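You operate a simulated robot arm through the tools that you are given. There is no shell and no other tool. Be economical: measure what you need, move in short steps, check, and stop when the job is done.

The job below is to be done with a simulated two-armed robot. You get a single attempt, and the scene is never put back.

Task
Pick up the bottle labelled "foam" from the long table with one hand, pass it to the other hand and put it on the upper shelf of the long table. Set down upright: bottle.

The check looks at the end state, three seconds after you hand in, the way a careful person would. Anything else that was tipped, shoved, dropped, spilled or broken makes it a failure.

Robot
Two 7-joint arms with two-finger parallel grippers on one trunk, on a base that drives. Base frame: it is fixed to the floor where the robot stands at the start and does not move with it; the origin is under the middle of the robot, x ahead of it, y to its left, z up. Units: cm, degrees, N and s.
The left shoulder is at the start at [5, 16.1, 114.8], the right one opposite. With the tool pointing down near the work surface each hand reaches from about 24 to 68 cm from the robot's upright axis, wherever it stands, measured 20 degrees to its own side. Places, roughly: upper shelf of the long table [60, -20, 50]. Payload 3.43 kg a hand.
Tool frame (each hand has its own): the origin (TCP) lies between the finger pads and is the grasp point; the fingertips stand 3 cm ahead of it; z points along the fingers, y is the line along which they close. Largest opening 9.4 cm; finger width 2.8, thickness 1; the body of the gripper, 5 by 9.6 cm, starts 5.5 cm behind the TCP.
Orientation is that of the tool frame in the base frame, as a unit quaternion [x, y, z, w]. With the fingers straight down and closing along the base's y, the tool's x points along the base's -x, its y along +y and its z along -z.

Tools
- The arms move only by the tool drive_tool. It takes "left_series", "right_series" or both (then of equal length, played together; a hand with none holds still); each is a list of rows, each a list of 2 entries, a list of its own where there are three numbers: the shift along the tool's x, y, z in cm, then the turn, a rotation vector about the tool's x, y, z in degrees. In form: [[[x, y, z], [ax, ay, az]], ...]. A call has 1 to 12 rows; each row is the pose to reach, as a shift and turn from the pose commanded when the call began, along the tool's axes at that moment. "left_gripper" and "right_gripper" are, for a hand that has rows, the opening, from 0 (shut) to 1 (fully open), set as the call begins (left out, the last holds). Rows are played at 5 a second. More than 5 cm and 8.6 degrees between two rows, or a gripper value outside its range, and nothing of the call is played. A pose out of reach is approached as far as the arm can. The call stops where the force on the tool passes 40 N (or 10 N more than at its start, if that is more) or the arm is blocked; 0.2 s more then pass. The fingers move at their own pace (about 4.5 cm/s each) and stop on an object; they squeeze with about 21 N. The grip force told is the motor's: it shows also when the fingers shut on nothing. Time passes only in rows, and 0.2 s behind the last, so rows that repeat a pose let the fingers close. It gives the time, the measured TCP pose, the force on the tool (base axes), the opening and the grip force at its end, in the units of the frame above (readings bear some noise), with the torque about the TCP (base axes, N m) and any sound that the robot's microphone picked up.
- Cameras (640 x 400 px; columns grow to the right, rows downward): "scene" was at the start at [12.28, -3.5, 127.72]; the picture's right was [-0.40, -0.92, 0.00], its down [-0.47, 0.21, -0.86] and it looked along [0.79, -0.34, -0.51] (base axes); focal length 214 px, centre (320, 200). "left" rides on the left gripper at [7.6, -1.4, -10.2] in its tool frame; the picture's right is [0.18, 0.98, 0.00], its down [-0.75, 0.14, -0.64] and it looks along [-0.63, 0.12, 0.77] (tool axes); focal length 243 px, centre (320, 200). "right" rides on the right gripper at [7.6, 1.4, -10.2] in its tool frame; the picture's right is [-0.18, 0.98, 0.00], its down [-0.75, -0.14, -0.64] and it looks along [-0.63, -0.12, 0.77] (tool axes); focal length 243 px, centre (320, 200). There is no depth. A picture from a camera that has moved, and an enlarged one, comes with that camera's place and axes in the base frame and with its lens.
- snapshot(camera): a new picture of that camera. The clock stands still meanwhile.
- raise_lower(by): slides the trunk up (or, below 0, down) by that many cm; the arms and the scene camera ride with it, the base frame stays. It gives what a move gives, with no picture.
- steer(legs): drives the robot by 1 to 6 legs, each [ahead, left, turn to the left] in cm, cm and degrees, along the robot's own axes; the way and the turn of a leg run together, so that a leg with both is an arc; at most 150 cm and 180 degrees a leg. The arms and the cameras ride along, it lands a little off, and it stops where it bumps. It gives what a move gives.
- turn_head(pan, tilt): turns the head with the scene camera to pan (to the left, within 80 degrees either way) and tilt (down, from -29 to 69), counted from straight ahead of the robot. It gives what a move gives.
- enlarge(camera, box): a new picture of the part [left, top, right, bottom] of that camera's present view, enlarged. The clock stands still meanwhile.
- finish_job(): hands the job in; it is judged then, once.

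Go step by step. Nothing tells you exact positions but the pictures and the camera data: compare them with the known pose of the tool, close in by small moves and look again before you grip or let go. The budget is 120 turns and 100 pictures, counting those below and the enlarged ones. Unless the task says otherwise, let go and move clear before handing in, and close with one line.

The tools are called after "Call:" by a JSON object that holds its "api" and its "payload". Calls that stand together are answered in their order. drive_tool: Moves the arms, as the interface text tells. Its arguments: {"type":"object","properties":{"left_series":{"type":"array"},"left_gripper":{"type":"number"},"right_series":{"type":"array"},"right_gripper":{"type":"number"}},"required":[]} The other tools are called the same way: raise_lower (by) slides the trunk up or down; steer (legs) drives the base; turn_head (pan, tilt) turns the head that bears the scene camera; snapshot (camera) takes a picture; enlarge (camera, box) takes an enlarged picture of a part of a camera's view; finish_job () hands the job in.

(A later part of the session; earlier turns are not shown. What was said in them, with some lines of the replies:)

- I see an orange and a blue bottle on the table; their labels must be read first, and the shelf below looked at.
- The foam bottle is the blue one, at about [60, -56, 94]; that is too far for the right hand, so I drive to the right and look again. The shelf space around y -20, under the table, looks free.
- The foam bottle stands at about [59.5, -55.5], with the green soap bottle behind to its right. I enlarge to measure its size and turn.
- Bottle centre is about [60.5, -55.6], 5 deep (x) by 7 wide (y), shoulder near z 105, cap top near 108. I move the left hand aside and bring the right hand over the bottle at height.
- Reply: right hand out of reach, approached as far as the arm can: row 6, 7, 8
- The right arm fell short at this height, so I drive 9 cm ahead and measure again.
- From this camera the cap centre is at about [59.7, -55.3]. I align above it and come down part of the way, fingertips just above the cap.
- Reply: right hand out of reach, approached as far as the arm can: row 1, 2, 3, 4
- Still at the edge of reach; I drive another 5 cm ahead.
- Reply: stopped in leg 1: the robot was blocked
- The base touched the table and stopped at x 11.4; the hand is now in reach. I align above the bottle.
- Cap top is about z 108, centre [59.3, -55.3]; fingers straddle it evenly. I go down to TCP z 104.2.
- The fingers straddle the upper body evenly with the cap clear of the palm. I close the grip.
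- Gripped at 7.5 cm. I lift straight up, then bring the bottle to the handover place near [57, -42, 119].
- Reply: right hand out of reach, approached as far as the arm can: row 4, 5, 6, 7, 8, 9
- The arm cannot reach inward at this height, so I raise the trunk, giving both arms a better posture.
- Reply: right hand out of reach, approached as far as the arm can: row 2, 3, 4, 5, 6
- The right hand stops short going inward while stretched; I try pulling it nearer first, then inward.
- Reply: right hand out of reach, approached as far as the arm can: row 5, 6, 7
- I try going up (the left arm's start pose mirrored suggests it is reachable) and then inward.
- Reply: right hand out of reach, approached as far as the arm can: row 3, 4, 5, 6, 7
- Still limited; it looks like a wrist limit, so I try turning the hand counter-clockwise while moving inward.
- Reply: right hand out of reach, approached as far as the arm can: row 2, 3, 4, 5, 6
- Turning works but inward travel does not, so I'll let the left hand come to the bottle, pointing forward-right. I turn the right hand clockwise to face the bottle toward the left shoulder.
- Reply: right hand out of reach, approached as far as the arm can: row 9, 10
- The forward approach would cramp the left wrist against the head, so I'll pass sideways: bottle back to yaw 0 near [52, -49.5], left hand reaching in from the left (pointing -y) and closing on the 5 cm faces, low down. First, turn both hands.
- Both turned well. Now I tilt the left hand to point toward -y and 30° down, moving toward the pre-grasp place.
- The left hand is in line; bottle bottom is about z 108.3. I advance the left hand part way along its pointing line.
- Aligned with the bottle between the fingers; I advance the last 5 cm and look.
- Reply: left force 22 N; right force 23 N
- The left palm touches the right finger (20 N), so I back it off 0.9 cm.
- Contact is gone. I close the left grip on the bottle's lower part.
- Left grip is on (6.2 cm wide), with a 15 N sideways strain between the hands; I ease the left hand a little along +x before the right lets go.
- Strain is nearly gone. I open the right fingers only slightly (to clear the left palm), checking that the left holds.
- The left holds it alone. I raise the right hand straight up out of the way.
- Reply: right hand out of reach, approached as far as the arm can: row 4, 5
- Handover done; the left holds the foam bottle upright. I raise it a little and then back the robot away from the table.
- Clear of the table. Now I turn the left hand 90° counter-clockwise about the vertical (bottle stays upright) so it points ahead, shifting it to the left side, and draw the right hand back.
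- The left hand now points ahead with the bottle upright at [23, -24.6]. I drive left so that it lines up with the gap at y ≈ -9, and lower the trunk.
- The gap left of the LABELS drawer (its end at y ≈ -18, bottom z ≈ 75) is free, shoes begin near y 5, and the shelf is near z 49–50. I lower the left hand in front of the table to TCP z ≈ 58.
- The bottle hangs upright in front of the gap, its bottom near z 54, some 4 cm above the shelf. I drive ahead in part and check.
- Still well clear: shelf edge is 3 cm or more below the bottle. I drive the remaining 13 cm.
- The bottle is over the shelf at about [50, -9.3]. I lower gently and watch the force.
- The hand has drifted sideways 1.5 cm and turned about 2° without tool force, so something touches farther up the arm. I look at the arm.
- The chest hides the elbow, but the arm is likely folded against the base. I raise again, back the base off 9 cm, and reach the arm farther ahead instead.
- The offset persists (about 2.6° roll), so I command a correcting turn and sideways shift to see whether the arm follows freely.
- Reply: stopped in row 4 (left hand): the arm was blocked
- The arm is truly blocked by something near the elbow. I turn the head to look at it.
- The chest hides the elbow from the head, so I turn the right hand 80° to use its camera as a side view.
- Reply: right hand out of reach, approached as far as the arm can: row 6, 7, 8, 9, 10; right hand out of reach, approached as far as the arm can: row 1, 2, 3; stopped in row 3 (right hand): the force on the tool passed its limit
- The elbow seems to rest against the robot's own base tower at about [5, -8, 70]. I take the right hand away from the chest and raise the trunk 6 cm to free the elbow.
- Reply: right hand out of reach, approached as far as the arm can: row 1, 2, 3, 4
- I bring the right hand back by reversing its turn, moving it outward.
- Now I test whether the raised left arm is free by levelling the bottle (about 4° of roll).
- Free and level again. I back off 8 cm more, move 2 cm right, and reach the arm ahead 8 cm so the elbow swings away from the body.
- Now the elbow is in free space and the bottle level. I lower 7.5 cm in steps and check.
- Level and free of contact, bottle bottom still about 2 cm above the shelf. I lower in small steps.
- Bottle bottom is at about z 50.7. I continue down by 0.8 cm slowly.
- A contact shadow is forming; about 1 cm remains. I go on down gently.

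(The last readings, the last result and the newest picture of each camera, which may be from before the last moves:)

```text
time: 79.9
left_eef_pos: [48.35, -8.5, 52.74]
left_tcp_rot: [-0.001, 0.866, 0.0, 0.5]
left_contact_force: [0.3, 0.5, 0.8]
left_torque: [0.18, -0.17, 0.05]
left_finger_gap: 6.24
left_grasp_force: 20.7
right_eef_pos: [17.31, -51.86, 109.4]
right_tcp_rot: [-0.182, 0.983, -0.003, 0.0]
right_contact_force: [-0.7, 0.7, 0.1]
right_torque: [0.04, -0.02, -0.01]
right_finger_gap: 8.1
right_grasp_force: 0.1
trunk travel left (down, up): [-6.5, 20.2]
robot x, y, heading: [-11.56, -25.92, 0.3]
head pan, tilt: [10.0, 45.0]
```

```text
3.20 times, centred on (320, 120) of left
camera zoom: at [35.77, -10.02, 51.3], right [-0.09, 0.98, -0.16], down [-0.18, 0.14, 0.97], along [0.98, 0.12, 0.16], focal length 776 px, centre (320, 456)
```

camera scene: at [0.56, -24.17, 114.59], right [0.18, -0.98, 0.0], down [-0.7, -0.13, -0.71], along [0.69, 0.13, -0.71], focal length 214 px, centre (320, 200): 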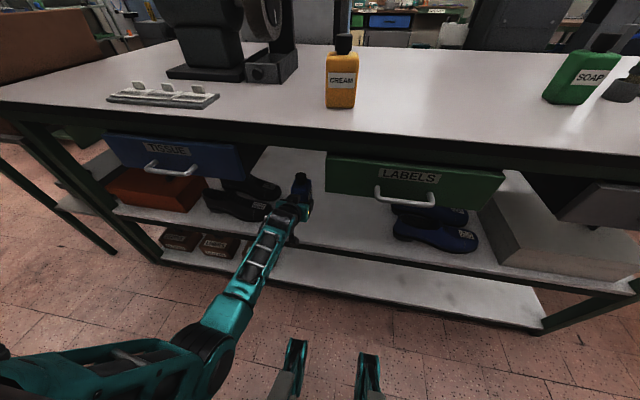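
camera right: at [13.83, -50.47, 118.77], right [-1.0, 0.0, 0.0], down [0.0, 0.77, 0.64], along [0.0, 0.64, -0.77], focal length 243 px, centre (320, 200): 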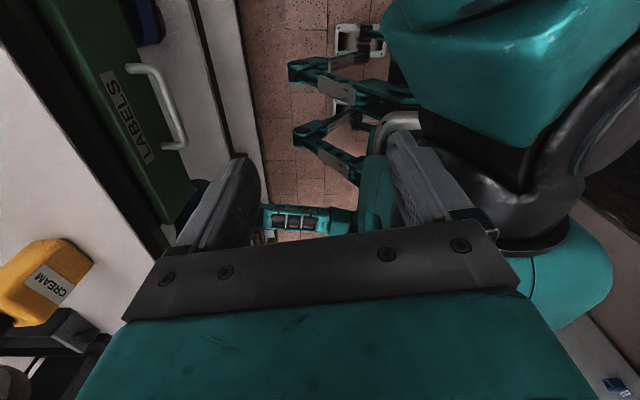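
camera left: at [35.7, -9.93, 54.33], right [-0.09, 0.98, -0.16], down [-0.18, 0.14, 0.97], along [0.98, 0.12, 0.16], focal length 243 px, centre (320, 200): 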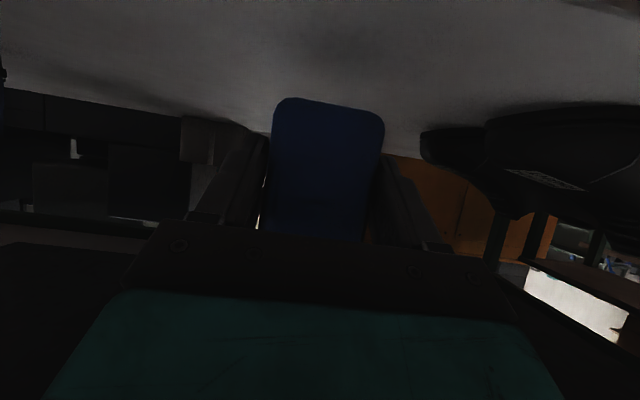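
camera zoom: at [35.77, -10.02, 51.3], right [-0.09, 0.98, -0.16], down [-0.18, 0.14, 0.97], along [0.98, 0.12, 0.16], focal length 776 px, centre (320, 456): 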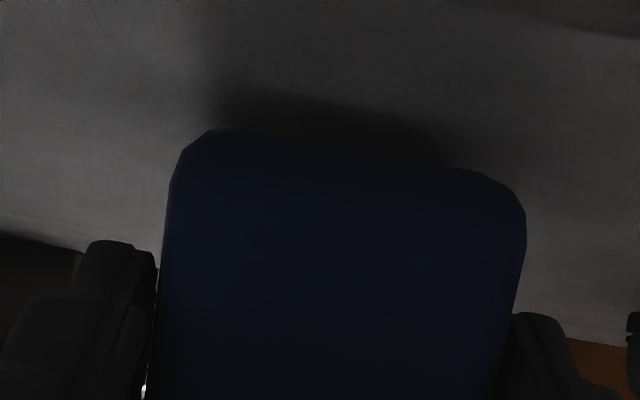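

The shelf now bears the bottle's weight (force changed by 5 N). I lower a last 0.15 cm and check.

Call:
{"api": "drive_tool", "payload": {"left_series": [[[0.13, 0, 0.075], [0, 0, 0]], [[0.13, 0, 0.075], [0, 0, 0]], [[0.13, 0, 0.075], [0, 0, 0]]]}}

Call:
{"api": "enlarge", "payload": {"camera": "scene", "box": [250, 150, 350, 230]}}

```text
time: 80.7
left_eef_pos: [48.42, -8.49, 52.58]
left_tcp_rot: [-0.001, 0.865, -0.001, 0.501]
left_contact_force: [-0.6, -0.2, 7.4]
left_torque: [0.1, -0.58, -0.01]
left_finger_gap: 6.22
left_grasp_force: 21.4
right_eef_pos: [17.21, -51.77, 109.3]
right_tcp_rot: [-0.182, 0.983, -0.004, -0.001]
right_contact_force: [-0.2, 0.1, -0.7]
right_torque: [-0.01, -0.01, -0.02]
right_finger_gap: 8.08
right_grasp_force: 0.1
trunk travel left (down, up): [-6.5, 20.2]
robot x, y, heading: [-11.61, -25.97, 0.7]
head pan, tilt: [10.0, 45.0]
```

```text
5.00 times, centred on (300, 190) of scene
camera zoom: at [0.45, -24.19, 114.61], right [0.18, -0.98, 0.0], down [-0.69, -0.13, -0.71], along [0.7, 0.13, -0.71], focal length 1072 px, centre (420, 250)
```

zoom: 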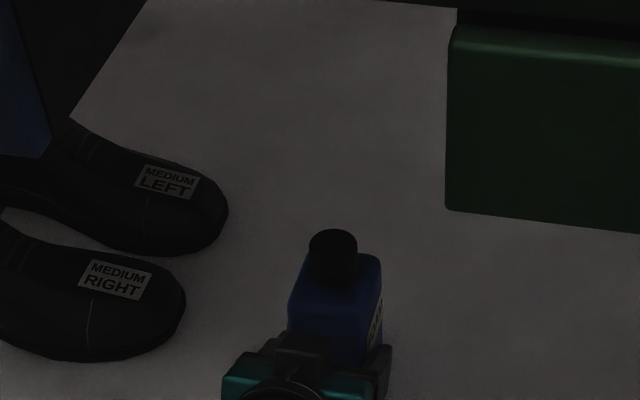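

The bottle stands on the shelf at about [51, -8.5], front edge bearing. I open the left fingers and let it settle.

Call:
{"api": "drive_tool", "payload": {"left_series": [[[0, 0, 0], [0, 0, 0]], [[0, 0, 0], [0, 0, 0]], [[0, 0, 0], [0, 0, 0]], [[0, 0, 0], [0, 0, 0]]], "left_gripper": 1}}

Call:
{"api": "snapshot", "payload": {"camera": "left"}}

Call:
{"api": "enlarge", "payload": {"camera": "scene", "box": [250, 150, 350, 230]}}

```text
time: 81.7
left_eef_pos: [48.26, -8.38, 52.59]
left_tcp_rot: [0.0, 0.867, -0.001, 0.498]
left_contact_force: [0.0, 0.2, -0.1]
left_torque: [0.01, -0.01, 0.02]
left_finger_gap: 9.4
left_grasp_force: 0.1
right_eef_pos: [17.23, -51.74, 109.36]
right_tcp_rot: [-0.182, 0.983, -0.003, 0.0]
right_contact_force: [0.7, -0.5, -0.1]
right_torque: [0.01, -0.02, -0.02]
right_finger_gap: 8.06
right_grasp_force: 0.1
trunk travel left (down, up): [-6.5, 20.2]
robot x, y, heading: [-11.48, -25.45, 0.4]
head pan, tilt: [10.0, 45.0]
```

```text
43 pictures are left
camera left: at [35.67, -10.03, 51.06], right [-0.09, 0.98, -0.16], down [-0.18, 0.14, 0.97], along [0.98, 0.12, 0.16], focal length 243 px, centre (320, 200)
```

left: 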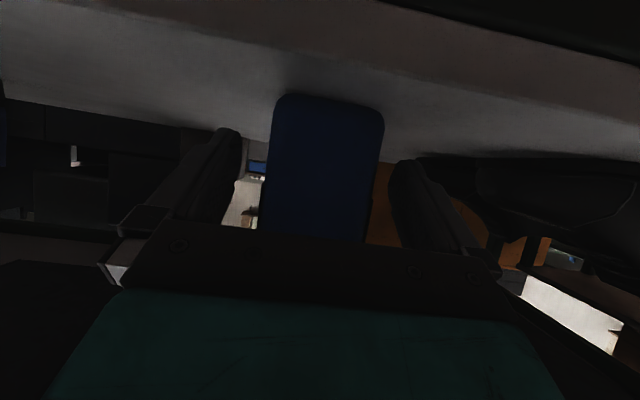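

```text
5.00 times, centred on (300, 190) of scene
camera zoom: at [0.52, -24.18, 114.6], right [0.18, -0.98, 0.0], down [-0.7, -0.13, -0.71], along [0.7, 0.13, -0.71], focal length 1072 px, centre (420, 250)
```

zoom: 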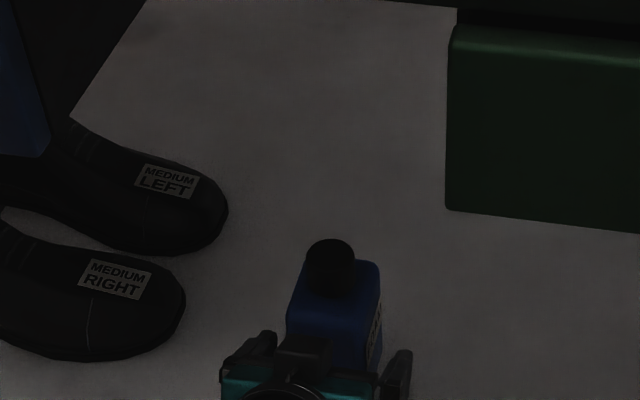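

The bottle stands upright and free of the fingers. I back the whole robot straight off and look.

Call:
{"api": "steer", "payload": {"legs": [[-20, 0, 0]]}}

Call:
{"api": "turn_head", "payload": {"pan": 10, "tilt": 38}}

Call:
{"api": "snapshot", "payload": {"camera": "scene"}}

Call:
{"api": "enlarge", "payload": {"camera": "scene", "box": [240, 120, 400, 240]}}

Call:
{"api": "snapshot", "payload": {"camera": "left"}}

```text
time: 83.3
left_eef_pos: [27.91, -8.84, 52.48]
left_tcp_rot: [0.0, 0.866, -0.002, 0.499]
left_contact_force: [0.4, 0.9, -0.5]
left_torque: [0.03, -0.03, 0.0]
left_finger_gap: 9.39
left_grasp_force: 0.0
right_eef_pos: [-3.19, -52.07, 109.46]
right_tcp_rot: [-0.181, 0.983, -0.003, -0.001]
right_contact_force: [-0.2, -0.7, 0.3]
right_torque: [0.01, -0.01, 0.01]
right_finger_gap: 8.09
right_grasp_force: 0.0
trunk travel left (down, up): [-6.5, 20.2]
robot x, y, heading: [-31.86, -25.96, 0.5]
head pan, tilt: [10.0, 45.0]
```

```text
time: 84.0
left_eef_pos: [27.98, -8.78, 52.5]
left_tcp_rot: [0.001, 0.867, -0.002, 0.499]
left_contact_force: [0.5, 1.3, -0.1]
left_torque: [-0.01, -0.01, -0.03]
left_finger_gap: 9.38
left_grasp_force: 0.1
right_eef_pos: [-3.25, -51.93, 109.3]
right_tcp_rot: [-0.182, 0.983, -0.003, 0.0]
right_contact_force: [-0.4, 1.3, -0.2]
right_torque: [0.02, 0.0, 0.0]
right_finger_gap: 8.07
right_grasp_force: 0.1
trunk travel left (down, up): [-6.5, 20.2]
robot x, y, heading: [-32.0, -25.88, 0.6]
head pan, tilt: [10.0, 38.0]
```

```text
41 pictures are left
camera scene: at [-19.44, -24.28, 115.62], right [0.18, -0.98, 0.0], down [-0.61, -0.11, -0.79], along [0.77, 0.14, -0.62], focal length 214 px, centre (320, 200)
```

scene: 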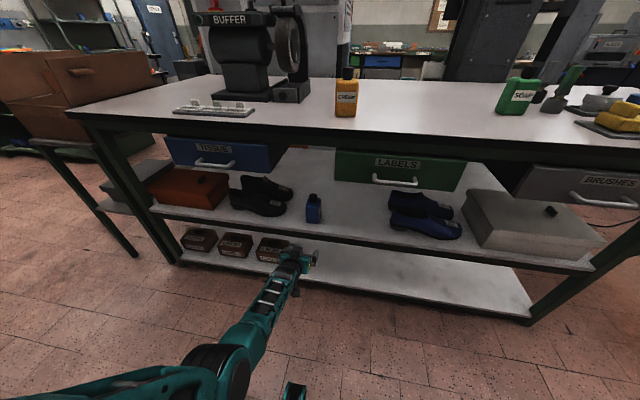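

```text
3.33 times, centred on (320, 180) of scene
camera zoom: at [-19.44, -24.28, 115.62], right [0.18, -0.98, 0.0], down [-0.61, -0.11, -0.79], along [0.77, 0.14, -0.62], focal length 715 px, centre (320, 267)
```

zoom: 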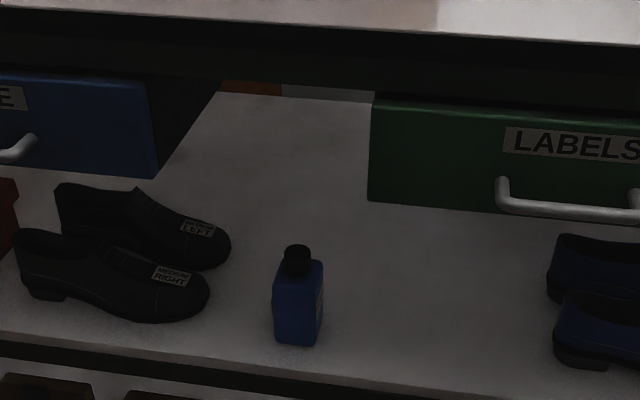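

```text
39 pictures are left
camera left: at [15.25, -10.3, 51.08], right [-0.09, 0.98, -0.16], down [-0.18, 0.14, 0.97], along [0.98, 0.12, 0.16], focal length 243 px, centre (320, 200)
```

left: 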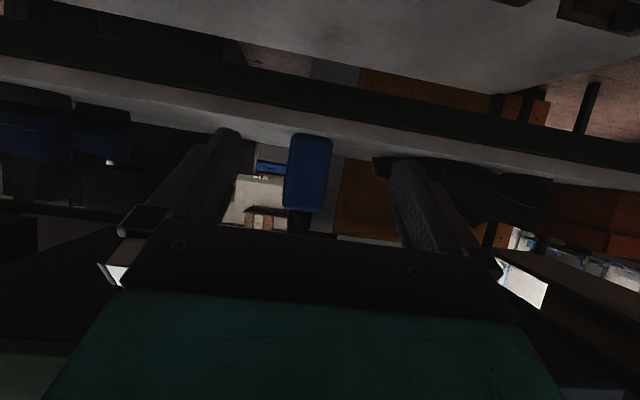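

The foam bottle stands upright on the upper shelf, the hands are clear, and everything else is where it was. I hand the job in.

Call:
{"api": "finish_job", "payload": {}}

```text
The job is handed in.
```

The "foam" bottle was picked up with the right hand, passed to the left, and now stands upright on the upper shelf of the long table, with both hands clear.
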